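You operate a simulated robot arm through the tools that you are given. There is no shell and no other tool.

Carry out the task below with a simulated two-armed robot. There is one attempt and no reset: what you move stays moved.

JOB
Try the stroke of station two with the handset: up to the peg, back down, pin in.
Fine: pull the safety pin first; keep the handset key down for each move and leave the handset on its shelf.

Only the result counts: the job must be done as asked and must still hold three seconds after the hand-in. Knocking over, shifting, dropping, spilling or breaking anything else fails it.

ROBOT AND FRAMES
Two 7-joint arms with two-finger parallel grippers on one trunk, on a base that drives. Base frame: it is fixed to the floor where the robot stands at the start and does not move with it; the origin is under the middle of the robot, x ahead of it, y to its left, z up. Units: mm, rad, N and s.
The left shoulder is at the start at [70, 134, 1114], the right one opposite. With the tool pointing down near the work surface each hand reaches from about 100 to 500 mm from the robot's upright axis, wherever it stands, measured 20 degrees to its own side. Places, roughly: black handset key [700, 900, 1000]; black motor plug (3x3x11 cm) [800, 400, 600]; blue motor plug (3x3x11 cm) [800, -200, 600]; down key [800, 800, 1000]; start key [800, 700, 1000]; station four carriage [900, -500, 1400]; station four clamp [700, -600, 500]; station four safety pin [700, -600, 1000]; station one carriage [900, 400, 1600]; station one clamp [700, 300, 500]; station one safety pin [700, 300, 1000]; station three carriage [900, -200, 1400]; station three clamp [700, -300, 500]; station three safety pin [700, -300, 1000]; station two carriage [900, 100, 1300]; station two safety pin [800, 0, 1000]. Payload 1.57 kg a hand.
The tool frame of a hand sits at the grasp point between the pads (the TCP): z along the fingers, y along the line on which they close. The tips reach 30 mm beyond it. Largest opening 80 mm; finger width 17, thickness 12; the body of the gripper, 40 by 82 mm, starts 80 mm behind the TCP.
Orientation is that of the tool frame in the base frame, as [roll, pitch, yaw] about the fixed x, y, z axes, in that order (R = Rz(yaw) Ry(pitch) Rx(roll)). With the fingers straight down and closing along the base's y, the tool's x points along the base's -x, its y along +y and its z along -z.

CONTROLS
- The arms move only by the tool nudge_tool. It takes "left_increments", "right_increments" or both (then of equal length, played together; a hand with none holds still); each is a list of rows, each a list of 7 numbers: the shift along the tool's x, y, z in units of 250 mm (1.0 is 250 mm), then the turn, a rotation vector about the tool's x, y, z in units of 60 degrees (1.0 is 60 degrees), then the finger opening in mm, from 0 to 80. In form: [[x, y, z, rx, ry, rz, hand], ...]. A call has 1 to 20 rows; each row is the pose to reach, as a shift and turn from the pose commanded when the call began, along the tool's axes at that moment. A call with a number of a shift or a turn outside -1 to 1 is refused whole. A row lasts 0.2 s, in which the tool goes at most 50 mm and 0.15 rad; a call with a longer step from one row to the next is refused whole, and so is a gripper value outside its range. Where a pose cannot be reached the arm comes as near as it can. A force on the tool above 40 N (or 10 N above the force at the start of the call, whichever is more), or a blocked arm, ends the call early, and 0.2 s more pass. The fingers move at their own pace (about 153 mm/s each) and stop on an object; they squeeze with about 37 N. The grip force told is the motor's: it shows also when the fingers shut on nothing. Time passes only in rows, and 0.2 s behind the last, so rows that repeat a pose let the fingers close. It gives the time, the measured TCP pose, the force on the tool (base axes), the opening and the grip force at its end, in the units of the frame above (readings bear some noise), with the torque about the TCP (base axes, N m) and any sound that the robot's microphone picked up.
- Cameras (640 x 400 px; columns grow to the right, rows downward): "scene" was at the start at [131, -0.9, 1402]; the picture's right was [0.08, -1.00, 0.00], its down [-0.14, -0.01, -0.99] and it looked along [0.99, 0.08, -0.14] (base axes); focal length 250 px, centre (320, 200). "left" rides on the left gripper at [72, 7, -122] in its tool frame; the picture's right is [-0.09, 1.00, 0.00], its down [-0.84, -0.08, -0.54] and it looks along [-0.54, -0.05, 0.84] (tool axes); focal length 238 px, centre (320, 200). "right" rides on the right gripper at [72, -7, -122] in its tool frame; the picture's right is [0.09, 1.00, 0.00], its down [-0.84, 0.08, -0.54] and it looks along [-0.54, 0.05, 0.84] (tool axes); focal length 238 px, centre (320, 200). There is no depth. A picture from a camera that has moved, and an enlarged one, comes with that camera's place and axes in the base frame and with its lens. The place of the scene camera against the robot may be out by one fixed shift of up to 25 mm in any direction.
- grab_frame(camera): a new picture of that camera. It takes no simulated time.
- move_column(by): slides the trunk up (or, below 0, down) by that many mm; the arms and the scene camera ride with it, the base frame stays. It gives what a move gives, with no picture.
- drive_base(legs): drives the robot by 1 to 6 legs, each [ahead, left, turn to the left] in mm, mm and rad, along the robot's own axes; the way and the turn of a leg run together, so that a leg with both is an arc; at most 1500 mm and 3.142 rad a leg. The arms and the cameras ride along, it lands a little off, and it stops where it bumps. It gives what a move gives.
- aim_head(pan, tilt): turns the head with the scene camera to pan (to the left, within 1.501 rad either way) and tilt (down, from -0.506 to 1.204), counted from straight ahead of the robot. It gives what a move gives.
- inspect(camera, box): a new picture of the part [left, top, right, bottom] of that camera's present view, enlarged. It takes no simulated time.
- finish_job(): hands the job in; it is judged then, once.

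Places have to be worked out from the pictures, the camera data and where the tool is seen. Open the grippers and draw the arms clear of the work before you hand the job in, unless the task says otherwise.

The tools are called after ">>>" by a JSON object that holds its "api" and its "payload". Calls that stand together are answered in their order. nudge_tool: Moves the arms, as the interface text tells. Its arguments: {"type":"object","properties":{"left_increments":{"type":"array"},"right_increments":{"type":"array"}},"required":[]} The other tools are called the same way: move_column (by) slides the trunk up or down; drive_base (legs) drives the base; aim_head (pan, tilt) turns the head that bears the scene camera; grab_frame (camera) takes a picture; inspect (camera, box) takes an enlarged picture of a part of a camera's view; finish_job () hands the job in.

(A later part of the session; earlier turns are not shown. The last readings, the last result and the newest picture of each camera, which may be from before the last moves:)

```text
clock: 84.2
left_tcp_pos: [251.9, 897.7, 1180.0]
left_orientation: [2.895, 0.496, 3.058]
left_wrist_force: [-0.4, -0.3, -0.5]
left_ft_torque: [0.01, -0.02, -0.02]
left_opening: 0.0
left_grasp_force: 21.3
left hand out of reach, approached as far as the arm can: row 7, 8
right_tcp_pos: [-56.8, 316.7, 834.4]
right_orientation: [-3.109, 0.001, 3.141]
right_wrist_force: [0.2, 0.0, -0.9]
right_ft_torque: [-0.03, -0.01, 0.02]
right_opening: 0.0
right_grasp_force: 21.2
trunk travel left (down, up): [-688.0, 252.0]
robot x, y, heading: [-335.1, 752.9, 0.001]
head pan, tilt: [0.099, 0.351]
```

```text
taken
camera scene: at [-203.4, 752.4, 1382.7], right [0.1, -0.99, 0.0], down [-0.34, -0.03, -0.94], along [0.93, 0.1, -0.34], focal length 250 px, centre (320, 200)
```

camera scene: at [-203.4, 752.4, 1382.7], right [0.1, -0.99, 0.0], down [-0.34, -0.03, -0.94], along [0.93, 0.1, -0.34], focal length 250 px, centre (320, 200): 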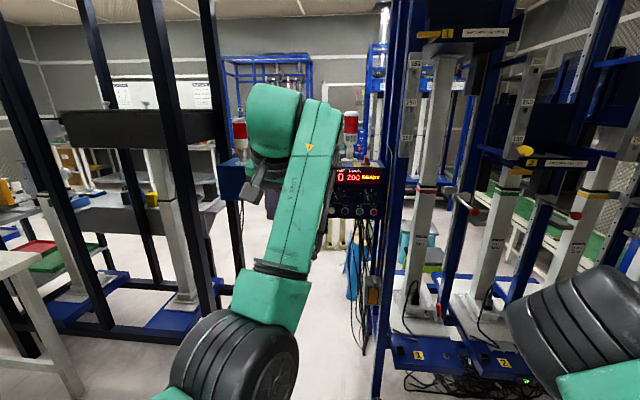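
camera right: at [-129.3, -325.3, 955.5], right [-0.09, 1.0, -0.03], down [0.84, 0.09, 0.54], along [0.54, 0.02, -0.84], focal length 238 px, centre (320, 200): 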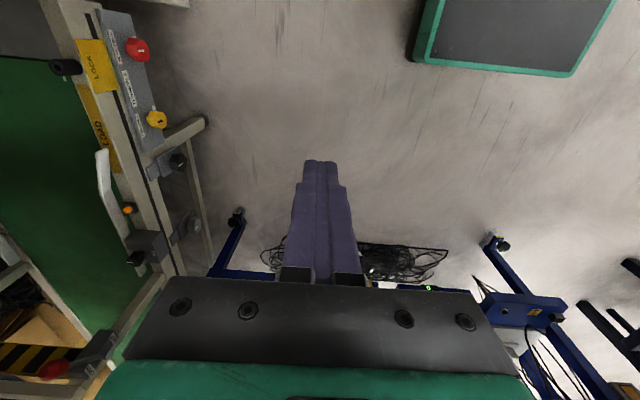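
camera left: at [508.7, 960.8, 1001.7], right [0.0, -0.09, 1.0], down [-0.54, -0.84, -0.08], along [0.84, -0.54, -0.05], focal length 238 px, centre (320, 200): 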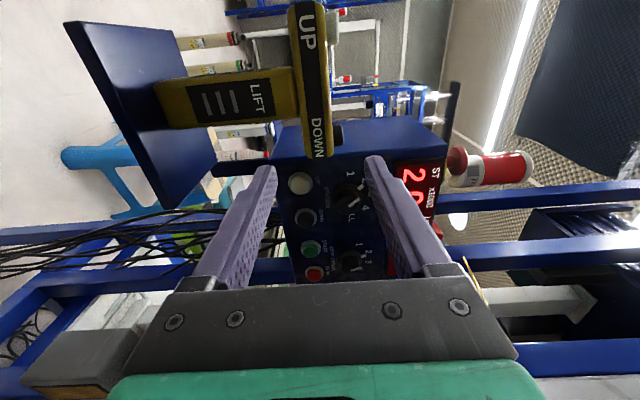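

I'll lower the left hand outwards while finishing the turn to pointing down (mirror of the right arm's stowed pose).

>>> {"api": "nudge_tool", "payload": {"left_increments": [[0.09, 0.075, 0.065, 0, 0.06, 0, 0], [0.18, 0.15, 0.13, 0, 0.12, 0, 0], [0.27, 0.225, 0.195, 0, 0.18, 0, 0], [0.36, 0.3, 0.26, 0, 0.24, 0, 0], [0.45, 0.375, 0.325, 0, 0.3, 0, 0], [0.54, 0.45, 0.39, 0, 0.36, 0, 0], [0.63, 0.525, 0.455, 0, 0.42, 0, 0], [0.73, 0.6, 0.516, 0, 0.48, 0, 0]]}}

>>> {"api": "grab_frame", "payload": {"camera": "scene"}}

```text
clock: 86.0
left_tcp_pos: [147.3, 1087.5, 1015.5]
left_orientation: [2.928, 0.007, -3.108]
left_wrist_force: [-0.2, -0.5, -0.3]
left_ft_torque: [0.0, -0.01, 0.01]
left_opening: 0.1
left_grasp_force: 20.9
left hand out of reach, approached as far as the arm can: row 1, 2, 3, 4, 5, 6, 7
right_tcp_pos: [-55.8, 316.8, 834.3]
right_orientation: [-3.108, -0.002, 3.14]
right_wrist_force: [-0.4, -0.9, -0.3]
right_ft_torque: [-0.02, 0.0, -0.01]
right_opening: 0.1
right_grasp_force: 21.8
trunk travel left (down, up): [-688.0, 252.0]
robot x, y, heading: [-332.4, 750.4, -0.003]
head pan, tilt: [0.099, 0.351]
```

```text
taken
camera scene: at [-202.8, 753.8, 1382.7], right [0.1, -0.99, 0.0], down [-0.34, -0.04, -0.94], along [0.93, 0.09, -0.34], focal length 250 px, centre (320, 200)
```

scene: 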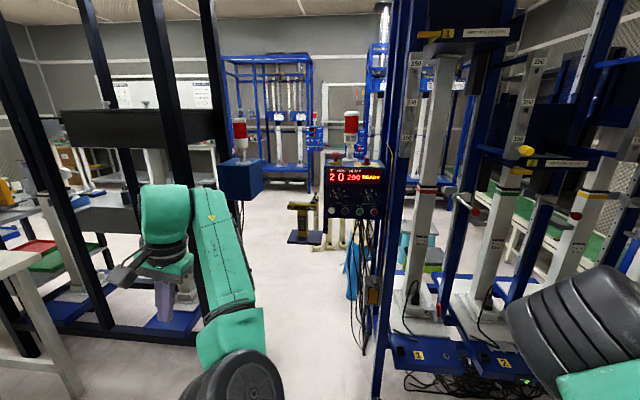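

The left hand is stowed at a safe spot. Now I'll drive right to face station two's pin, staying back at x≈-335.

>>> {"api": "drive_base", "payload": {"legs": [[0, -635, 0]]}}

>>> {"api": "aim_head", "payload": {"pan": -0.05, "tilt": 0.3}}

>>> {"api": "grab_frame", "payload": {"camera": "scene"}}

```text
clock: 89.6
left_tcp_pos: [149.6, 445.3, 1016.4]
left_orientation: [2.927, 0.007, -3.113]
left_wrist_force: [-0.1, -0.2, 0.8]
left_ft_torque: [0.04, 0.04, 0.02]
left_opening: 0.0
left_grasp_force: 21.2
right_tcp_pos: [-58.6, -324.5, 832.8]
right_orientation: [-3.11, -0.002, 3.136]
right_wrist_force: [0.0, 0.0, 0.6]
right_ft_torque: [-0.03, -0.02, 0.01]
right_opening: 0.0
right_grasp_force: 21.3
trunk travel left (down, up): [-688.0, 252.0]
robot x, y, heading: [-333.9, 108.2, -0.001]
head pan, tilt: [0.099, 0.351]
```

```text
clock: 90.3
left_tcp_pos: [149.9, 443.0, 1016.3]
left_orientation: [2.927, 0.005, -3.112]
left_wrist_force: [0.2, -0.3, 1.1]
left_ft_torque: [-0.02, -0.01, -0.02]
left_opening: 0.2
left_grasp_force: 20.8
right_tcp_pos: [-60.1, -323.0, 833.9]
right_orientation: [-3.111, -0.003, 3.137]
right_wrist_force: [0.7, 0.4, 0.0]
right_ft_torque: [-0.02, 0.0, 0.01]
right_opening: 0.1
right_grasp_force: 21.2
trunk travel left (down, up): [-688.0, 252.0]
robot x, y, heading: [-336.6, 109.0, -0.005]
head pan, tilt: [-0.051, 0.3]
```

```text
taken
camera scene: at [-202.5, 98.6, 1387.4], right [-0.05, -1.0, 0.0], down [-0.3, 0.02, -0.96], along [0.95, -0.05, -0.3], focal length 250 px, centre (320, 200)
```

scene: 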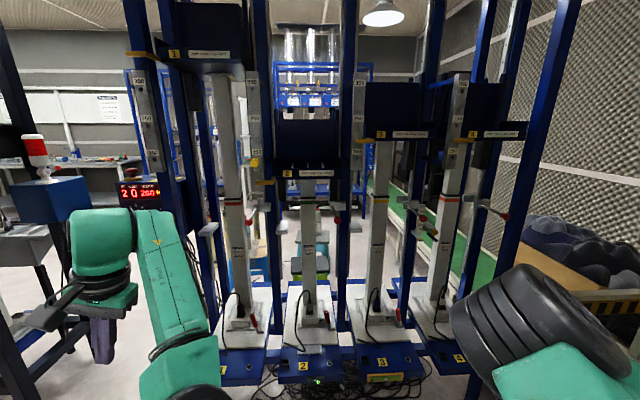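

I'll bring the right hand forward, up and inward while turning it towards level (60° first), in free space ahead of me.

>>> {"api": "nudge_tool", "payload": {"right_increments": [[-0.08, 0.07, -0.05, 0, -0.1, 0, 40], [-0.16, 0.14, -0.1, 0, -0.2, 0, 80], [-0.24, 0.21, -0.15, 0, -0.3, 0, 80], [-0.32, 0.28, -0.2, 0, -0.4, 0, 80], [-0.4, 0.35, -0.25, 0, -0.5, 0, 80], [-0.48, 0.42, -0.3, 0, -0.6, 0, 80], [-0.56, 0.49, -0.35, 0, -0.7, 0, 80], [-0.64, 0.56, -0.4, 0, -0.8, 0, 80], [-0.72, 0.63, -0.45, 0, -0.9, 0, 80], [-0.8, 0.7, -0.5, 0, -1.0, 0, 80]]}}

>>> {"api": "grab_frame", "payload": {"camera": "scene"}}

```text
clock: 92.5
left_tcp_pos: [148.6, 445.4, 1015.9]
left_orientation: [2.927, 0.007, -3.112]
left_wrist_force: [-0.1, 0.4, -0.5]
left_ft_torque: [-0.01, 0.02, 0.04]
left_opening: 0.1
left_grasp_force: 20.7
right_tcp_pos: [140.4, -156.8, 951.8]
right_orientation: [-3.14, 1.05, 3.12]
right_wrist_force: [1.0, -0.5, -0.6]
right_ft_torque: [0.0, 0.02, 0.0]
right_opening: 79.9
right_grasp_force: 0.0
right hand out of reach, approached as far as the arm can: row 10
trunk travel left (down, up): [-688.0, 252.0]
robot x, y, heading: [-333.2, 111.5, -0.004]
head pan, tilt: [-0.051, 0.3]
```

```text
taken
camera scene: at [-202.1, 99.0, 1387.4], right [-0.05, -1.0, 0.0], down [-0.3, 0.02, -0.96], along [0.95, -0.05, -0.3], focal length 250 px, centre (320, 200)
```

scene: 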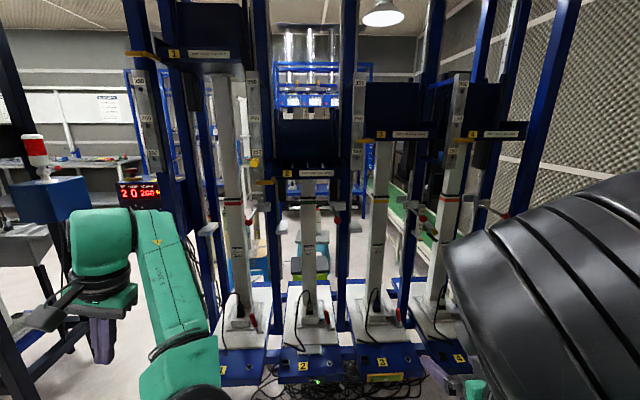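

I'll complete the levelling while moving forward and in line with the pin.

>>> {"api": "nudge_tool", "payload": {"right_increments": [[-0.072, 0.075, 0.045, 0, -0.0625, 0, 80], [-0.144, 0.15, 0.09, 0, -0.125, 0, 80], [-0.216, 0.225, 0.135, 0, -0.1875, 0, 80], [-0.288, 0.3, 0.18, 0, -0.25, 0, 80], [-0.36, 0.375, 0.225, 0, -0.3125, 0, 80], [-0.432, 0.45, 0.27, 0, -0.375, 0, 80], [-0.504, 0.525, 0.315, 0, -0.4375, 0, 80], [-0.577, 0.6, 0.36, 0, -0.5, 0, 80]]}}

>>> {"api": "grab_frame", "payload": {"camera": "scene"}}

>>> {"api": "grab_frame", "payload": {"camera": "right"}}

```text
clock: 94.3
left_tcp_pos: [150.9, 444.9, 1015.8]
left_orientation: [2.928, 0.006, -3.113]
left_wrist_force: [-1.1, 0.1, -0.5]
left_ft_torque: [-0.01, 0.02, -0.03]
left_opening: 0.0
left_grasp_force: 21.3
right_tcp_pos: [353.8, -91.2, 1008.7]
right_orientation: [-1.63, 1.536, -1.633]
right_wrist_force: [1.1, 0.1, 0.0]
right_ft_torque: [0.03, -0.03, 0.01]
right_opening: 79.8
right_grasp_force: 0.1
right hand out of reach, approached as far as the arm can: row 1, 2, 3, 4, 5, 6, 7, 8
trunk travel left (down, up): [-688.0, 252.0]
robot x, y, heading: [-336.8, 112.3, -0.0]
head pan, tilt: [-0.051, 0.3]
```

```text
taken
camera scene: at [-200.8, 99.4, 1387.3], right [-0.05, -1.0, 0.0], down [-0.3, 0.02, -0.95], along [0.95, -0.05, -0.3], focal length 250 px, centre (320, 200)
```

scene: 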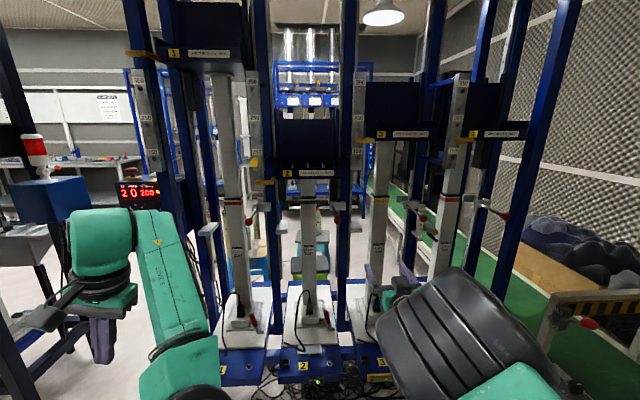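

```text
taken
camera right: at [233.2, -100.7, 938.9], right [0.0, 0.99, -0.13], down [-0.54, 0.11, 0.83], along [0.84, 0.06, 0.54], focal length 238 px, centre (320, 200)
```

right: 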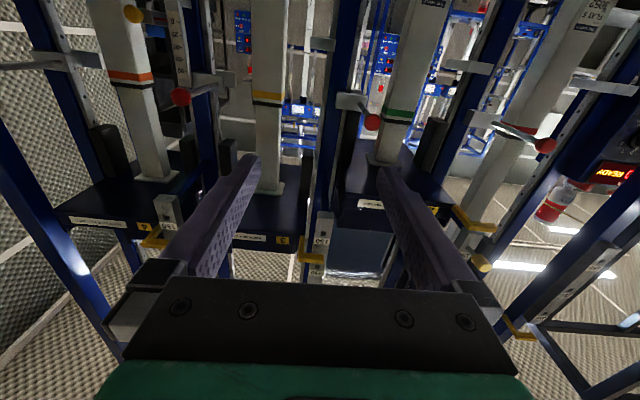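

The arm lags its commanded pose; I'll hold for a moment to see whether it converges.

>>> {"api": "nudge_tool", "payload": {"right_increments": [[0, 0, 0, 0, 0, 0, 80], [0, 0, 0, 0, 0, 0, 80], [0, 0, 0, 0, 0, 0, 80]]}}

```text
clock: 95.1
left_tcp_pos: [148.5, 444.8, 1017.8]
left_orientation: [2.925, 0.01, -3.112]
left_wrist_force: [0.5, 0.1, -0.5]
left_ft_torque: [0.01, -0.01, -0.02]
left_opening: 0.0
left_grasp_force: 21.7
right_tcp_pos: [353.5, -93.3, 1010.7]
right_orientation: [-1.602, 1.538, -1.609]
right_wrist_force: [-0.6, 0.3, 0.0]
right_ft_torque: [-0.02, 0.01, 0.0]
right_opening: 80.0
right_grasp_force: 0.0
trunk travel left (down, up): [-688.0, 252.0]
robot x, y, heading: [-335.5, 109.0, 0.003]
head pan, tilt: [-0.051, 0.3]
```

It settled at (353, -93, 1010), almost level. I'll nudge it +80 mm in y and +23 mm in z to line up with the pin.

>>> {"api": "nudge_tool", "payload": {"right_increments": [[-0.02, 0.08, 0, 0, -0.01, 0, 80], [-0.05, 0.16, 0, 0, -0.02, 0, 80], [-0.07, 0.24, 0, 0, -0.03, 0, 80], [-0.09, 0.33, 0, 0, -0.03, 0, 80]]}}

>>> {"api": "grab_frame", "payload": {"camera": "right"}}

>>> {"api": "grab_frame", "payload": {"camera": "scene"}}

```text
clock: 96.1
left_tcp_pos: [150.2, 445.6, 1015.9]
left_orientation: [2.927, 0.007, -3.111]
left_wrist_force: [0.7, -1.0, -1.5]
left_ft_torque: [0.02, 0.02, 0.04]
left_opening: 0.0
left_grasp_force: 20.9
right_tcp_pos: [398.3, -51.4, 1020.9]
right_orientation: [-0.836, 1.527, -0.84]
right_wrist_force: [0.8, 0.6, 0.1]
right_ft_torque: [0.0, -0.01, -0.03]
right_opening: 80.0
right_grasp_force: 0.0
right hand out of reach, approached as far as the arm can: row 1, 2, 3, 4
trunk travel left (down, up): [-688.0, 252.0]
robot x, y, heading: [-332.0, 113.2, -0.003]
head pan, tilt: [-0.051, 0.3]
```

```text
taken
camera right: at [279.3, -60.8, 946.1], right [0.01, 0.99, -0.12], down [-0.57, 0.11, 0.82], along [0.82, 0.06, 0.56], focal length 238 px, centre (320, 200)
```

right: 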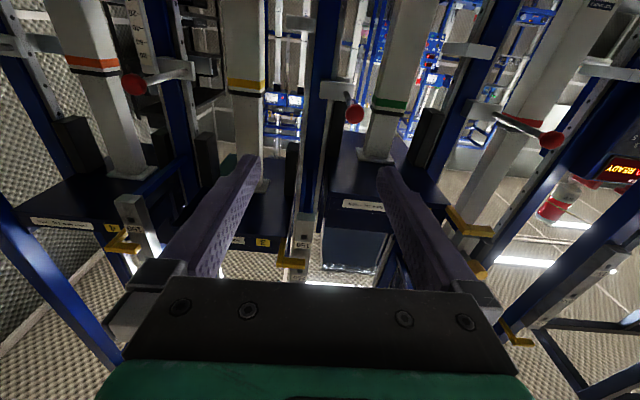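

```text
taken
camera scene: at [-201.8, 99.4, 1387.4], right [-0.05, -1.0, 0.0], down [-0.3, 0.02, -0.96], along [0.95, -0.05, -0.3], focal length 250 px, centre (320, 200)
```

scene: 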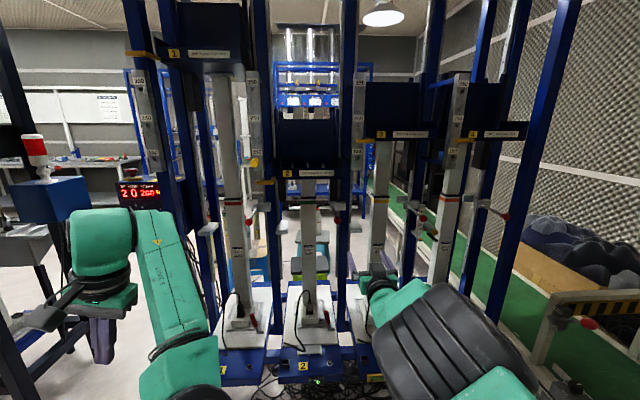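

The arm is in a slightly different elbow posture. I'll test whether I can retract along x from here while staying level, since the base can take care of the sideways alignment.

>>> {"api": "nudge_tool", "payload": {"right_increments": [[0, 0, -0.06, 0, -0.01, 0, 80], [0, 0, -0.12, 0, -0.02, 0, 80], [0, 0, -0.18, 0, -0.03, 0, 80], [0, 0, -0.24, 0, -0.04, 0, 80], [0, 0, -0.3, 0, -0.04, 0, 80]]}}

>>> {"api": "grab_frame", "payload": {"camera": "scene"}}

```text
clock: 97.3
left_tcp_pos: [149.3, 444.5, 1016.0]
left_orientation: [2.925, 0.008, -3.112]
left_wrist_force: [-0.8, -0.8, -0.7]
left_ft_torque: [0.0, -0.02, 0.01]
left_opening: 0.0
left_grasp_force: 20.6
right_tcp_pos: [355.9, -87.5, 1014.2]
right_orientation: [-0.42, 1.491, -0.419]
right_wrist_force: [0.2, 0.0, 0.7]
right_ft_torque: [-0.01, -0.02, 0.04]
right_opening: 80.0
right_grasp_force: 0.0
right hand out of reach, approached as far as the arm can: row 1, 2, 3, 4, 5
trunk travel left (down, up): [-688.0, 252.0]
robot x, y, heading: [-331.5, 111.6, -0.005]
head pan, tilt: [-0.051, 0.3]
```

```text
taken
camera scene: at [-202.6, 98.8, 1387.5], right [-0.05, -1.0, 0.0], down [-0.3, 0.02, -0.96], along [0.95, -0.05, -0.3], focal length 250 px, centre (320, 200)
```

scene: 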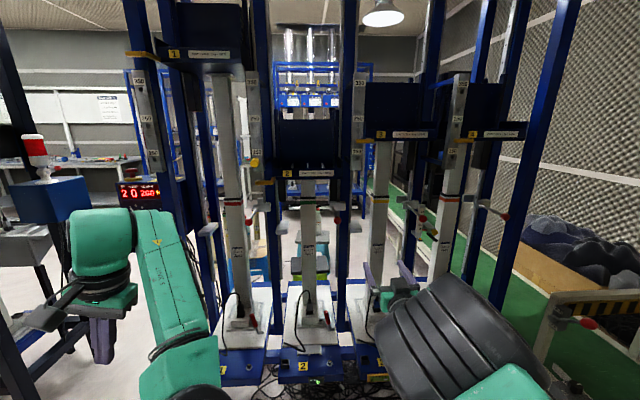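

The posture is at a wrist limit. Rolling the hand about its own axis doesn't matter for gripping a ball, so I'll roll it -45° and see whether that frees the motion.

>>> {"api": "nudge_tool", "payload": {"right_increments": [[0, 0, 0.03, 0, -0.02, -0.125, 80], [0, 0, 0.06, 0, -0.04, -0.25, 80], [0, 0, 0.06, 0, -0.06, -0.375, 80], [0, 0, 0.06, 0, -0.07, -0.5, 80], [0, 0, 0.06, 0, -0.07, -0.625, 80], [0, 0, 0.06, 0, -0.07, -0.75, 80]]}}

>>> {"api": "grab_frame", "payload": {"camera": "scene"}}

```text
clock: 98.7
left_tcp_pos: [149.5, 443.5, 1016.3]
left_orientation: [2.927, 0.006, -3.111]
left_wrist_force: [0.0, 0.7, 0.3]
left_ft_torque: [0.0, 0.0, 0.01]
left_opening: 0.2
left_grasp_force: 21.3
right_tcp_pos: [399.5, -131.8, 1016.9]
right_orientation: [-1.387, 0.741, -1.416]
right_wrist_force: [-0.4, 0.1, 0.8]
right_ft_torque: [-0.01, -0.06, 0.0]
right_opening: 79.9
right_grasp_force: 0.1
right hand out of reach, approached as far as the arm can: row 4, 5, 6
trunk travel left (down, up): [-688.0, 252.0]
robot x, y, heading: [-335.4, 115.3, -0.0]
head pan, tilt: [-0.051, 0.3]
```

```text
taken
camera scene: at [-201.8, 98.6, 1387.4], right [-0.05, -1.0, 0.0], down [-0.3, 0.02, -0.96], along [0.95, -0.05, -0.3], focal length 250 px, centre (320, 200)
```

scene: 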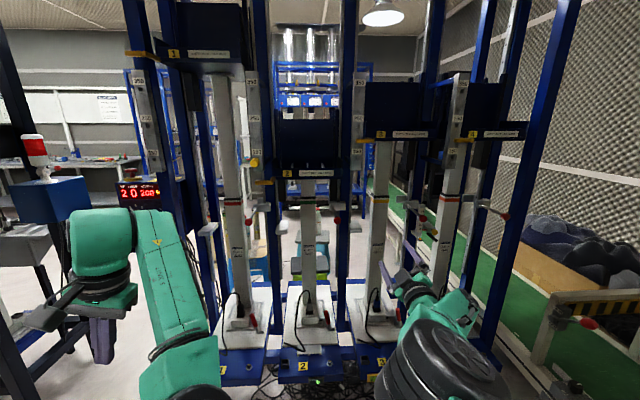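

That direction made it worse, so I'll roll the other way (+).

>>> {"api": "nudge_tool", "payload": {"right_increments": [[0, 0, 0, 0, 0, 0.125, 80], [0, 0, 0, 0, 0, 0.25, 80], [0, 0, 0, 0, 0, 0.375, 80], [0, 0, 0, 0, 0, 0.5, 80], [0, 0, 0, 0, 0, 0.625, 80], [0, 0, 0, 0, 0, 0.75, 80], [0, 0, 0, 0, 0, 0.875, 80], [0, 0, 0, 0, 0, 1.0, 80]]}}

>>> {"api": "nudge_tool", "payload": {"right_increments": [[0, 0.06, 0, 0, 0, 0.125, 80], [0, 0.12, 0, 0, 0, 0.25, 80], [0, 0.18, 0, 0, 0, 0.375, 80], [0, 0.24, 0, 0, 0, 0.5, 80]]}}

>>> {"api": "grab_frame", "payload": {"camera": "scene"}}

```text
clock: 100.5
left_tcp_pos: [149.2, 444.5, 1017.1]
left_orientation: [2.928, 0.008, -3.113]
left_wrist_force: [0.0, 0.7, -1.1]
left_ft_torque: [0.02, -0.02, 0.0]
left_opening: 0.0
left_grasp_force: 20.9
right_tcp_pos: [400.2, -130.3, 1016.2]
right_orientation: [1.025, 1.304, 1.065]
right_wrist_force: [-0.5, 0.3, 0.5]
right_ft_torque: [0.01, -0.01, 0.0]
right_opening: 80.0
right_grasp_force: 0.1
trunk travel left (down, up): [-688.0, 252.0]
robot x, y, heading: [-336.8, 112.5, -0.004]
head pan, tilt: [-0.051, 0.3]
```

```text
clock: 101.5
left_tcp_pos: [148.9, 444.1, 1016.5]
left_orientation: [2.929, 0.007, -3.111]
left_wrist_force: [-0.8, -0.5, -0.4]
left_ft_torque: [0.03, -0.04, 0.02]
left_opening: 0.0
left_grasp_force: 21.0
right_tcp_pos: [395.4, -70.9, 1029.3]
right_orientation: [1.371, 0.81, 1.453]
right_wrist_force: [0.7, -0.1, -0.3]
right_ft_torque: [-0.01, 0.01, 0.02]
right_opening: 79.8
right_grasp_force: 0.1
trunk travel left (down, up): [-688.0, 252.0]
robot x, y, heading: [-334.3, 110.7, -0.005]
head pan, tilt: [-0.051, 0.3]
```

```text
taken
camera scene: at [-202.7, 99.4, 1387.5], right [-0.05, -1.0, 0.0], down [-0.3, 0.02, -0.96], along [0.95, -0.05, -0.3], focal length 250 px, centre (320, 200)
```

scene: 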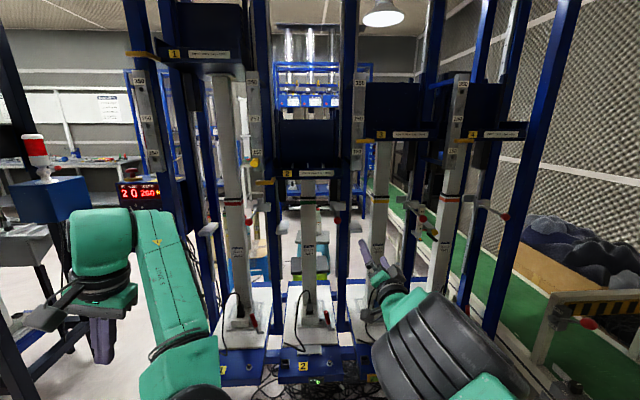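

The arm follows freely now. The hand points about 8° upward, so I'll correct that to level and line it up with the pin (y≈-2, z≈1033).

>>> {"api": "nudge_tool", "payload": {"right_increments": [[0.04, 0.06, -0.057, 0.027, 0.019, 0, 80], [0.08, 0.12, -0.114, 0.055, 0.039, 0, 80], [0.119, 0.18, -0.171, 0.082, 0.058, 0, 80], [0.158, 0.239, -0.228, 0.109, 0.077, 0, 80]]}}

>>> {"api": "grab_frame", "payload": {"camera": "right"}}

>>> {"api": "grab_frame", "payload": {"camera": "scene"}}

```text
clock: 102.5
left_tcp_pos: [148.7, 445.3, 1017.6]
left_orientation: [2.928, 0.009, -3.111]
left_wrist_force: [0.4, 0.1, -0.5]
left_ft_torque: [0.0, 0.03, 0.01]
left_opening: 0.0
left_grasp_force: 21.0
right_tcp_pos: [390.3, -61.4, 1017.7]
right_orientation: [1.569, 0.82, 1.572]
right_wrist_force: [0.2, -0.5, -0.4]
right_ft_torque: [0.0, -0.02, -0.01]
right_opening: 79.9
right_grasp_force: 0.1
right hand out of reach, approached as far as the arm can: row 1, 2, 3, 4
trunk travel left (down, up): [-688.0, 252.0]
robot x, y, heading: [-333.7, 111.8, -0.002]
head pan, tilt: [-0.051, 0.3]
```

```text
taken
camera right: at [268.1, -17.6, 961.9], right [0.0, 0.79, 0.61], down [-0.54, -0.51, 0.66], along [0.84, -0.33, 0.43], focal length 238 px, centre (320, 200)
```

right: 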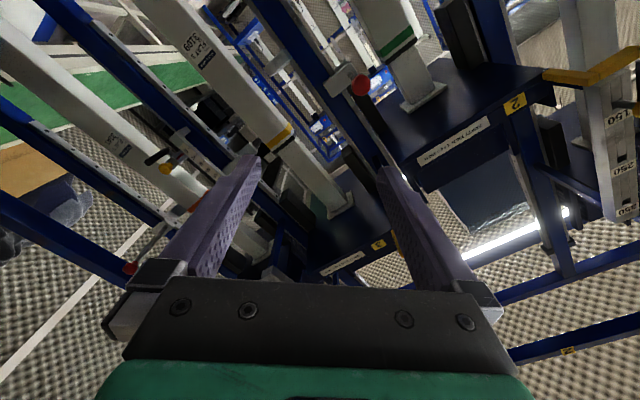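

```text
taken
camera scene: at [-202.7, 99.0, 1387.5], right [-0.05, -1.0, 0.0], down [-0.3, 0.02, -0.96], along [0.95, -0.05, -0.3], focal length 250 px, centre (320, 200)
```

scene: 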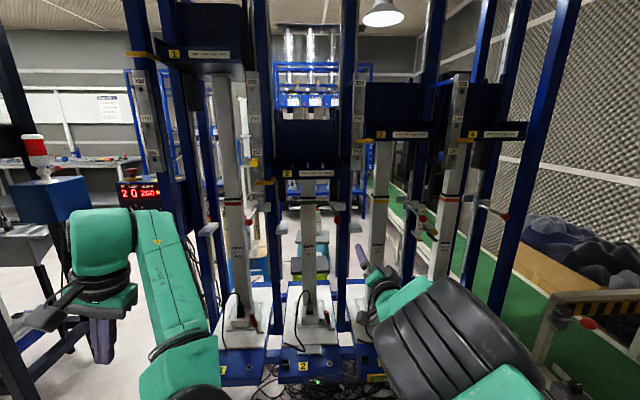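

The boundary seems to depend on sideways offset; further out to the right should free the x range. I'll test: 80 mm right and 80 mm back.

>>> {"api": "nudge_tool", "payload": {"right_increments": [[-0.066, -0.048, -0.0, 0, 0, 0, 80], [-0.131, -0.097, -0.04, 0, 0, 0, 80], [-0.197, -0.145, -0.12, 0, 0, 0, 80], [-0.262, -0.193, -0.22, 0, 0, 0, 80], [-0.262, -0.193, -0.32, 0, 0, 0, 80]]}}

>>> {"api": "grab_frame", "payload": {"camera": "scene"}}

```text
clock: 103.7
left_tcp_pos: [148.3, 444.9, 1015.7]
left_orientation: [2.927, 0.01, -3.112]
left_wrist_force: [-0.6, 0.8, -0.2]
left_ft_torque: [-0.02, 0.02, 0.02]
left_opening: 0.1
left_grasp_force: 21.3
right_tcp_pos: [309.9, -142.3, 1036.5]
right_orientation: [1.569, 0.82, 1.567]
right_wrist_force: [0.4, 0.2, -0.3]
right_ft_torque: [0.02, -0.02, 0.0]
right_opening: 79.9
right_grasp_force: 0.0
trunk travel left (down, up): [-688.0, 252.0]
robot x, y, heading: [-332.4, 108.9, -0.0]
head pan, tilt: [-0.051, 0.3]
```

```text
taken
camera scene: at [-203.5, 99.2, 1387.6], right [-0.05, -1.0, 0.0], down [-0.29, 0.02, -0.96], along [0.95, -0.05, -0.3], focal length 250 px, centre (320, 200)
```

scene: 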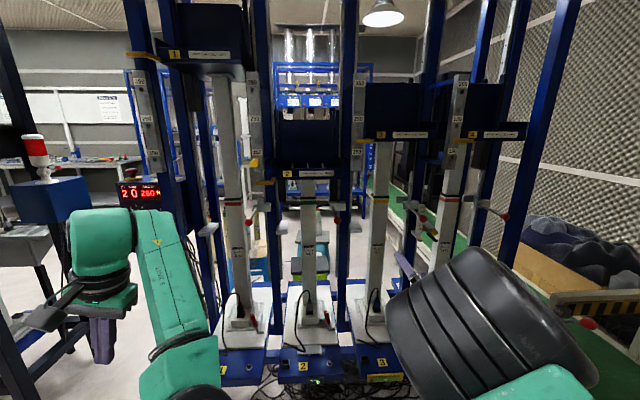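

Fully reachable here (offset 642 ahead, 251 right). I'll therefore stand the robot at y≈249 so this hand lines up with the pin, and drive ahead to just short of the ball.

>>> {"api": "drive_base", "payload": {"legs": [[0, 140, 0], [240, 0, 0]]}}

>>> {"api": "grab_frame", "payload": {"camera": "right"}}

>>> {"api": "grab_frame", "payload": {"camera": "scene"}}

```text
clock: 106.4
left_tcp_pos: [392.6, 582.9, 1016.8]
left_orientation: [2.927, 0.008, -3.112]
left_wrist_force: [0.4, 0.0, 0.0]
left_ft_torque: [0.0, -0.03, 0.02]
left_opening: 0.0
left_grasp_force: 21.8
right_tcp_pos: [554.2, -3.4, 1037.1]
right_orientation: [1.569, 0.818, 1.568]
right_wrist_force: [0.7, -0.3, -0.8]
right_ft_torque: [0.04, 0.01, 0.01]
right_opening: 80.1
right_grasp_force: 0.0
trunk travel left (down, up): [-688.0, 252.0]
robot x, y, heading: [-92.4, 252.0, 0.0]
head pan, tilt: [-0.051, 0.3]
```

```text
taken
camera right: at [432.3, 39.9, 979.8], right [0.0, 0.79, 0.61], down [-0.54, -0.51, 0.66], along [0.84, -0.33, 0.43], focal length 238 px, centre (320, 200)
```

right: 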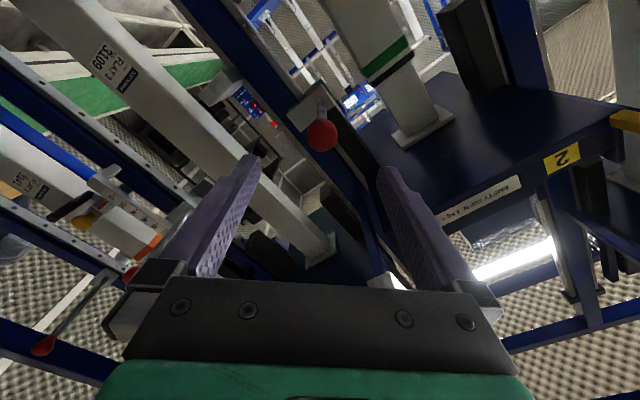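

```text
taken
camera scene: at [39.8, 237.7, 1387.6], right [-0.05, -1.0, 0.0], down [-0.29, 0.02, -0.96], along [0.95, -0.05, -0.3], focal length 250 px, centre (320, 200)
```

scene: 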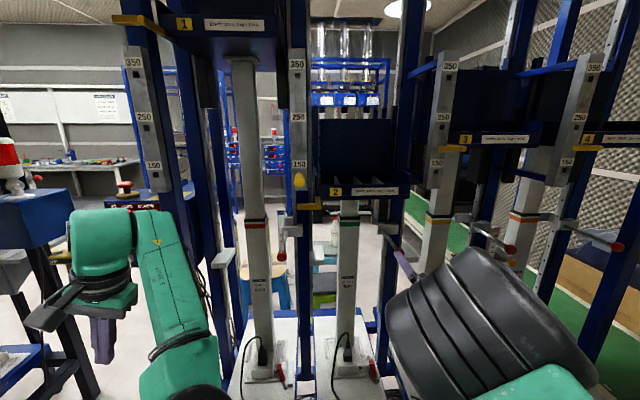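

The ball shows at about (640, -1, 1033), nicely between the fingers. I'll trim the hand by a few mm and drive ahead 75 mm with the fingers open around the ball.

>>> {"api": "nudge_tool", "payload": {"right_increments": [[0.018, -0.004, 0, 0, 0, 0, 80], [0.018, -0.004, 0, 0, 0, 0, 80]]}}

>>> {"api": "drive_base", "payload": {"legs": [[75, 0, 0]]}}

>>> {"api": "grab_frame", "payload": {"camera": "right"}}

>>> {"api": "grab_frame", "payload": {"camera": "scene"}}

```text
clock: 107.0
left_tcp_pos: [392.9, 583.8, 1017.1]
left_orientation: [2.927, 0.008, -3.113]
left_wrist_force: [-0.4, 0.8, -0.6]
left_ft_torque: [0.02, -0.04, 0.02]
left_opening: 0.0
left_grasp_force: 21.3
right_tcp_pos: [554.5, -1.0, 1032.4]
right_orientation: [1.571, 0.819, 1.57]
right_wrist_force: [0.0, -0.3, -0.1]
right_ft_torque: [0.0, 0.01, 0.0]
right_opening: 80.1
right_grasp_force: 0.0
trunk travel left (down, up): [-688.0, 252.0]
robot x, y, heading: [-91.9, 252.3, -0.005]
head pan, tilt: [-0.051, 0.3]
```

```text
clock: 108.1
left_tcp_pos: [465.6, 582.7, 1018.2]
left_orientation: [2.929, 0.009, -3.112]
left_wrist_force: [-0.1, 0.3, 0.5]
left_ft_torque: [-0.02, -0.01, 0.05]
left_opening: 0.1
left_grasp_force: 21.3
right_tcp_pos: [628.7, -1.1, 1033.0]
right_orientation: [1.568, 0.818, 1.567]
right_wrist_force: [0.2, 0.0, 0.1]
right_ft_torque: [-0.01, 0.01, -0.01]
right_opening: 79.8
right_grasp_force: 0.0
trunk travel left (down, up): [-688.0, 252.0]
robot x, y, heading: [-16.1, 251.9, -0.003]
head pan, tilt: [-0.051, 0.3]
```

```text
taken
camera right: at [507.0, 42.2, 976.4], right [0.0, 0.79, 0.61], down [-0.54, -0.51, 0.66], along [0.84, -0.33, 0.43], focal length 238 px, centre (320, 200)
```

right: 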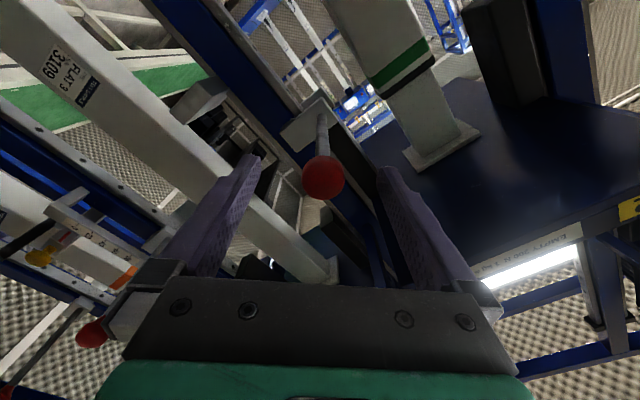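

```text
taken
camera scene: at [114.1, 237.5, 1387.7], right [-0.05, -1.0, 0.0], down [-0.29, 0.02, -0.96], along [0.95, -0.05, -0.29], focal length 250 px, centre (320, 200)
```

scene: 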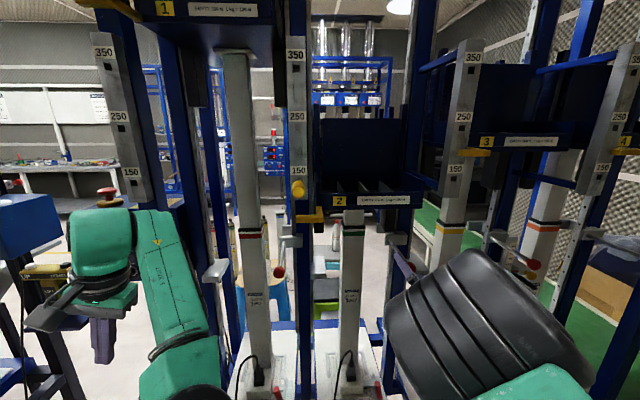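

The ball sits between the open fingers, about 9 mm ahead of the grasp point. I'll go 9 mm forward and close on it.

>>> {"api": "nudge_tool", "payload": {"right_increments": [[0, 0, 0.02, 0, 0, 0, 80], [0, 0, 0.036, 0, 0, 0, 80], [0, 0, 0.036, 0, 0, 0, 50], [0, 0, 0.036, 0, 0, 0, 20], [0, 0, 0.036, 0, 0, 0, 0], [0, 0, 0.036, 0, 0, 0, 0]]}}

>>> {"api": "grab_frame", "payload": {"camera": "right"}}

```text
clock: 109.5
left_tcp_pos: [466.7, 583.7, 1017.3]
left_orientation: [2.928, 0.007, -3.111]
left_wrist_force: [1.1, 0.2, 0.1]
left_ft_torque: [0.0, 0.0, 0.01]
left_opening: 0.0
left_grasp_force: 21.2
right_tcp_pos: [639.9, -0.2, 1033.3]
right_orientation: [1.567, 0.819, 1.566]
right_wrist_force: [5.0, 4.8, 6.7]
right_ft_torque: [0.25, 0.11, 0.25]
right_opening: 26.8
right_grasp_force: 37.6
trunk travel left (down, up): [-688.0, 252.0]
robot x, y, heading: [-17.6, 251.2, -0.004]
head pan, tilt: [-0.051, 0.3]
```

```text
taken
camera right: at [517.2, 43.7, 977.1], right [0.0, 0.79, 0.61], down [-0.54, -0.51, 0.66], along [0.84, -0.33, 0.43], focal length 238 px, centre (320, 200)
```

right: 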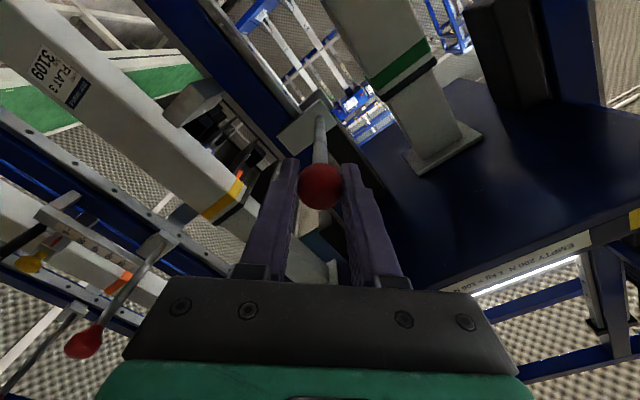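

Gripped (26.8 mm) with small side loads. I'll ease those and push the pin in 60 mm, watching the force.

>>> {"api": "nudge_tool", "payload": {"right_increments": [[0, 0.006, 0.02, 0, 0, 0, 0], [0, 0.008, 0.06, 0, 0, 0, 0], [0, 0.008, 0.1, 0, 0, 0, 0], [0, 0.008, 0.14, 0, 0, 0, 0], [0, 0.008, 0.18, 0, 0, 0, 0], [0, 0.008, 0.22, 0, 0, 0, 0], [0, 0.008, 0.24, 0, 0, 0, 0]]}}

>>> {"api": "grab_frame", "payload": {"camera": "right"}}

```text
clock: 111.1
left_tcp_pos: [466.8, 584.4, 1016.2]
left_orientation: [2.928, 0.007, -3.111]
left_wrist_force: [0.4, 0.0, -0.4]
left_ft_torque: [-0.02, 0.0, -0.01]
left_opening: 0.2
left_grasp_force: 21.2
right_tcp_pos: [699.2, 0.1, 1033.6]
right_orientation: [1.569, 0.821, 1.568]
right_wrist_force: [-1.3, 3.3, -0.3]
right_ft_torque: [0.22, -0.17, 0.05]
right_opening: 26.7
right_grasp_force: 37.7
trunk travel left (down, up): [-688.0, 252.0]
robot x, y, heading: [-17.0, 251.5, -0.001]
head pan, tilt: [-0.051, 0.3]
```

```text
taken
camera right: at [577.6, 43.9, 977.4], right [0.0, 0.79, 0.61], down [-0.54, -0.51, 0.66], along [0.84, -0.33, 0.43], focal length 238 px, centre (320, 200)
```

right: 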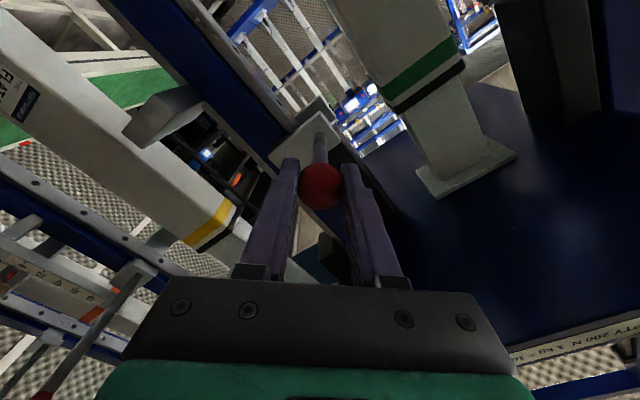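

60 mm in with almost no resistance. I'll push on another 24 mm in small steps.

>>> {"api": "nudge_tool", "payload": {"right_increments": [[0, 0.002, 0.016, 0, 0, 0, 0], [0, 0.002, 0.032, 0, 0, 0, 0], [0, 0.002, 0.048, 0, 0, 0, 0], [0, 0.002, 0.064, 0, 0, 0, 0], [0, 0.002, 0.08, 0, 0, 0, 0], [0, 0.002, 0.096, 0, 0, 0, 0]]}}

>>> {"api": "grab_frame", "payload": {"camera": "right"}}

```text
clock: 112.5
left_tcp_pos: [468.2, 583.0, 1015.3]
left_orientation: [2.927, 0.008, -3.111]
left_wrist_force: [1.1, -0.1, -0.5]
left_ft_torque: [0.02, 0.01, 0.02]
left_opening: 0.1
left_grasp_force: 20.9
right_tcp_pos: [723.6, 0.7, 1033.9]
right_orientation: [1.571, 0.819, 1.568]
right_wrist_force: [1.6, 2.6, -2.7]
right_ft_torque: [0.21, -0.36, -0.21]
right_opening: 26.5
right_grasp_force: 37.8
trunk travel left (down, up): [-688.0, 252.0]
robot x, y, heading: [-15.6, 249.3, -0.0]
head pan, tilt: [-0.051, 0.3]
```

```text
taken
camera right: at [602.2, 44.0, 977.5], right [0.0, 0.79, 0.61], down [-0.54, -0.51, 0.66], along [0.84, -0.33, 0.43], focal length 238 px, centre (320, 200)
```

right: 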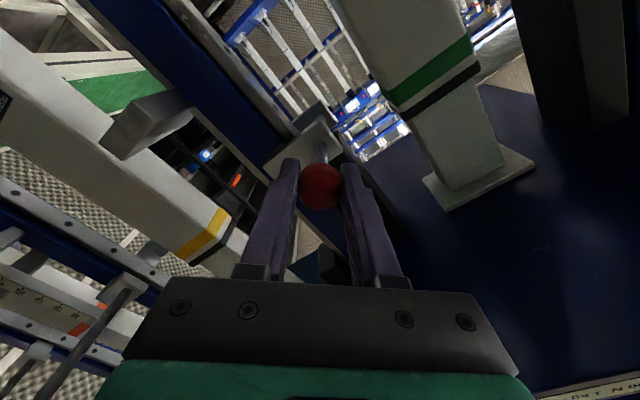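

Now close to the original seat (ball ~727). I'll creep in 2 mm rows to feel for the inner stop.

>>> {"api": "nudge_tool", "payload": {"right_increments": [[0, 0, 0.008, 0, 0, 0, 0], [0, 0, 0.016, 0, 0, 0, 0], [0, 0, 0.024, 0, 0, 0, 0], [0, 0, 0.032, 0, 0, 0, 0], [0, 0, 0.04, 0, 0, 0, 0]]}}

>>> {"api": "grab_frame", "payload": {"camera": "right"}}

>>> {"api": "grab_frame", "payload": {"camera": "scene"}}

```text
clock: 113.7
left_tcp_pos: [462.3, 583.4, 1018.0]
left_orientation: [2.926, 0.01, -3.112]
left_wrist_force: [0.8, -0.3, 0.2]
left_ft_torque: [0.03, 0.01, -0.01]
left_opening: 0.3
left_grasp_force: 21.5
right_tcp_pos: [729.2, -1.1, 1035.2]
right_orientation: [1.57, 0.818, 1.567]
right_wrist_force: [-23.0, 2.9, -13.7]
right_ft_torque: [0.23, 0.0, 0.07]
right_opening: 26.8
right_grasp_force: 37.1
trunk travel left (down, up): [-688.0, 252.0]
robot x, y, heading: [-12.9, 248.9, -0.003]
head pan, tilt: [-0.051, 0.3]
```

```text
taken
camera right: at [607.3, 43.0, 978.8], right [0.0, 0.79, 0.61], down [-0.55, -0.51, 0.66], along [0.84, -0.34, 0.43], focal length 238 px, centre (320, 200)
```

right: 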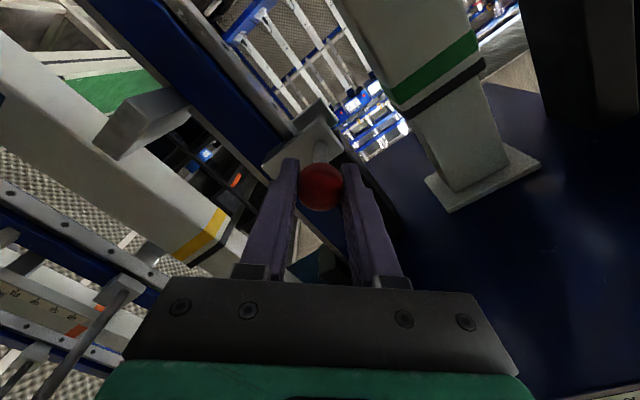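

```text
taken
camera scene: at [111.0, 237.3, 1387.8], right [-0.05, -1.0, 0.0], down [-0.29, 0.02, -0.96], along [0.95, -0.05, -0.29], focal length 250 px, centre (320, 200)
```

scene: 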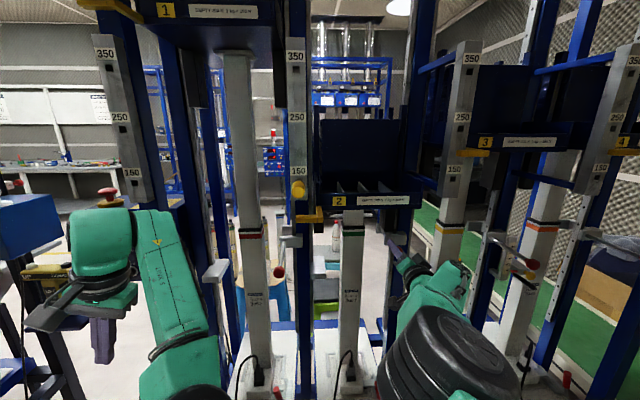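

The force rose to 23 N at TCP x≈729, matching the original seated position. I'll relax the push slightly, open, and check that the pin stays in.

>>> {"api": "nudge_tool", "payload": {"right_increments": [[0, 0, -0.02, 0, 0, 0, 0], [0, 0, -0.028, 0, 0, 0, 0], [0, 0, -0.028, 0, 0, 0, 40], [0, 0, -0.028, 0, 0, 0, 80], [0, 0, -0.028, 0, 0, 0, 80]]}}

>>> {"api": "grab_frame", "payload": {"camera": "right"}}

>>> {"api": "inspect", "payload": {"camera": "scene", "box": [340, 200, 480, 300]}}

```text
clock: 114.9
left_tcp_pos: [466.1, 583.5, 1017.4]
left_orientation: [2.927, 0.006, -3.113]
left_wrist_force: [-0.1, -0.2, -0.2]
left_ft_torque: [-0.03, 0.01, 0.01]
left_opening: 0.1
left_grasp_force: 21.3
right_tcp_pos: [726.0, -0.6, 1034.3]
right_orientation: [1.568, 0.821, 1.568]
right_wrist_force: [0.2, -0.1, 0.4]
right_ft_torque: [0.03, -0.01, -0.03]
right_opening: 80.0
right_grasp_force: 0.1
trunk travel left (down, up): [-688.0, 252.0]
robot x, y, heading: [-19.1, 250.5, -0.004]
head pan, tilt: [-0.051, 0.3]
```

```text
taken
camera right: at [604.0, 44.1, 978.2], right [0.0, 0.79, 0.61], down [-0.54, -0.51, 0.66], along [0.84, -0.33, 0.43], focal length 238 px, centre (320, 200)
```

right: 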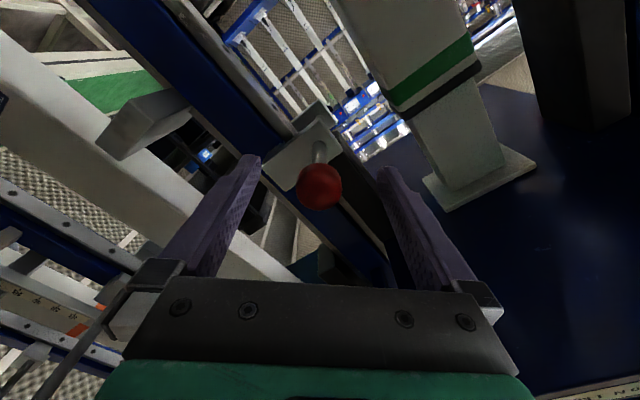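

```text
4.00 times, centred on (410, 250) of scene
camera zoom: at [115.3, 237.7, 1387.5], right [-0.05, -1.0, 0.0], down [-0.3, 0.02, -0.96], along [0.95, -0.05, -0.3], focal length 1002 px, centre (-40, 0)
```

zoom: 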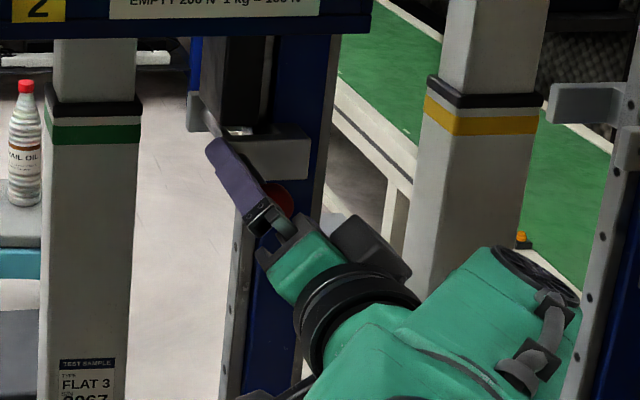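

The relaxing may have drawn the pin back ~3 mm. I'll grip again, push firmly to the stop, and this time open the fingers while still pushing.

>>> {"api": "nudge_tool", "payload": {"right_increments": [[0, 0, 0, 0, 0, 0, 40], [0, 0, 0, 0, 0, 0, 0], [0, 0, 0, 0, 0, 0, 0], [0, 0, 0.012, 0, 0, 0, 0], [0, 0, 0.024, 0, 0, 0, 0], [0, 0, 0.032, 0, 0, 0, 0]]}}

>>> {"api": "nudge_tool", "payload": {"right_increments": [[0, 0, 0, 0, 0, 0, 40], [0, 0, 0, 0, 0, 0, 80], [0, 0, 0, 0, 0, 0, 80]]}}

>>> {"api": "grab_frame", "payload": {"camera": "right"}}

```text
clock: 116.3
left_tcp_pos: [463.2, 582.9, 1019.8]
left_orientation: [2.926, 0.011, -3.113]
left_wrist_force: [0.1, -0.4, 0.1]
left_ft_torque: [0.0, -0.03, -0.01]
left_opening: 0.2
left_grasp_force: 21.3
right_tcp_pos: [728.1, -0.8, 1034.0]
right_orientation: [1.568, 0.818, 1.566]
right_wrist_force: [-25.0, 3.1, -10.4]
right_ft_torque: [0.28, 0.0, 0.0]
right_opening: 27.0
right_grasp_force: 37.9
trunk travel left (down, up): [-688.0, 252.0]
robot x, y, heading: [-16.6, 250.8, -0.001]
head pan, tilt: [-0.051, 0.3]
```

```text
clock: 117.1
left_tcp_pos: [468.5, 583.4, 1017.0]
left_orientation: [2.927, 0.007, -3.112]
left_wrist_force: [0.3, 0.6, -0.2]
left_ft_torque: [0.01, 0.02, -0.01]
left_opening: 0.0
left_grasp_force: 21.8
right_tcp_pos: [734.4, -0.2, 1033.8]
right_orientation: [1.572, 0.822, 1.568]
right_wrist_force: [-0.3, -0.2, -0.4]
right_ft_torque: [0.02, 0.0, -0.05]
right_opening: 80.0
right_grasp_force: 0.0
trunk travel left (down, up): [-688.0, 252.0]
robot x, y, heading: [-17.8, 248.3, -0.005]
head pan, tilt: [-0.051, 0.3]
```

```text
taken
camera right: at [612.5, 43.9, 977.0], right [0.0, 0.79, 0.61], down [-0.54, -0.51, 0.66], along [0.84, -0.33, 0.43], focal length 238 px, centre (320, 200)
```

right: 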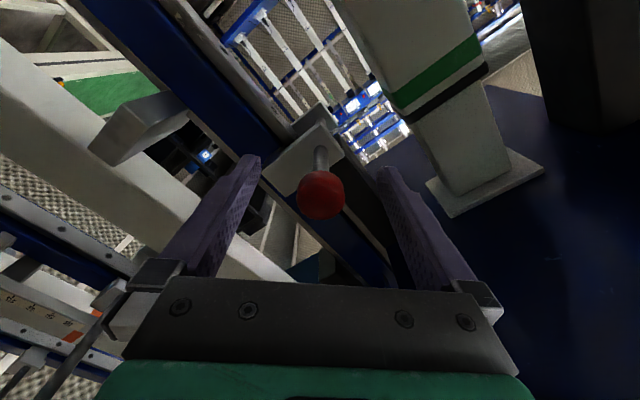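

The stop was firm (25 N) and the pin is fully seated. I'll now back straight out from the rig.

>>> {"api": "nudge_tool", "payload": {"right_increments": [[0, 0, -0.08, 0, 0, 0, 80], [0, 0, -0.16, 0, 0, 0, 80], [0, 0, -0.24, 0, 0, 0, 80], [0, 0, -0.3, 0, 0, 0, 80]]}}

>>> {"api": "grab_frame", "payload": {"camera": "right"}}

>>> {"api": "inspect", "payload": {"camera": "scene", "box": [340, 200, 480, 300]}}

```text
clock: 118.1
left_tcp_pos: [466.7, 582.5, 1017.0]
left_orientation: [2.928, 0.01, -3.113]
left_wrist_force: [0.0, -0.3, 0.6]
left_ft_torque: [-0.03, -0.02, -0.03]
left_opening: 0.0
left_grasp_force: 21.5
right_tcp_pos: [658.2, -0.4, 1035.7]
right_orientation: [1.569, 0.82, 1.57]
right_wrist_force: [-0.4, 0.2, -0.6]
right_ft_torque: [0.0, -0.03, 0.02]
right_opening: 79.8
right_grasp_force: 0.1
trunk travel left (down, up): [-688.0, 252.0]
robot x, y, heading: [-14.7, 252.1, 0.003]
head pan, tilt: [-0.051, 0.3]
```

```text
taken
camera right: at [536.1, 43.5, 978.3], right [0.0, 0.79, 0.61], down [-0.54, -0.51, 0.66], along [0.84, -0.33, 0.43], focal length 238 px, centre (320, 200)
```

right: 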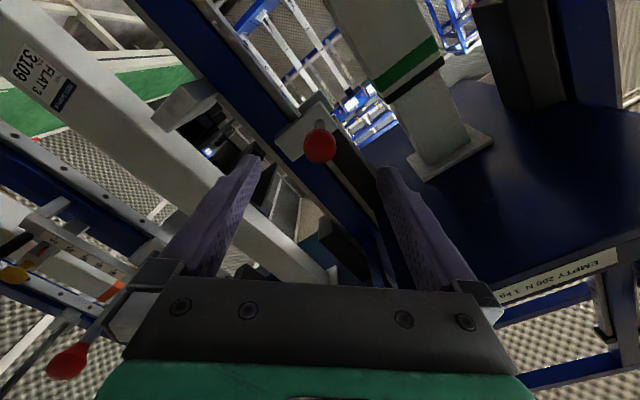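

```text
4.00 times, centred on (410, 250) of scene
camera zoom: at [114.7, 237.6, 1387.5], right [-0.05, -1.0, 0.0], down [-0.29, 0.02, -0.96], along [0.95, -0.05, -0.3], focal length 1002 px, centre (-40, 0)
```

zoom: 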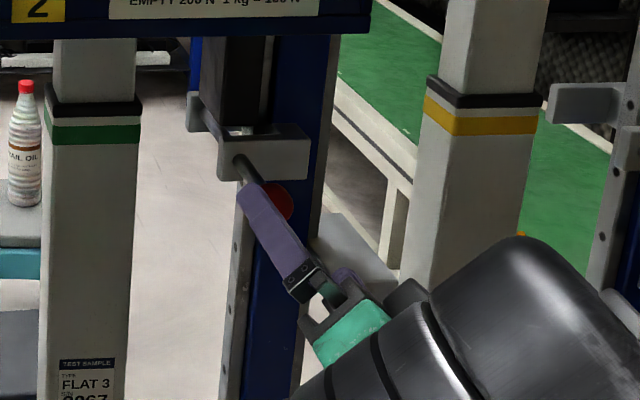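

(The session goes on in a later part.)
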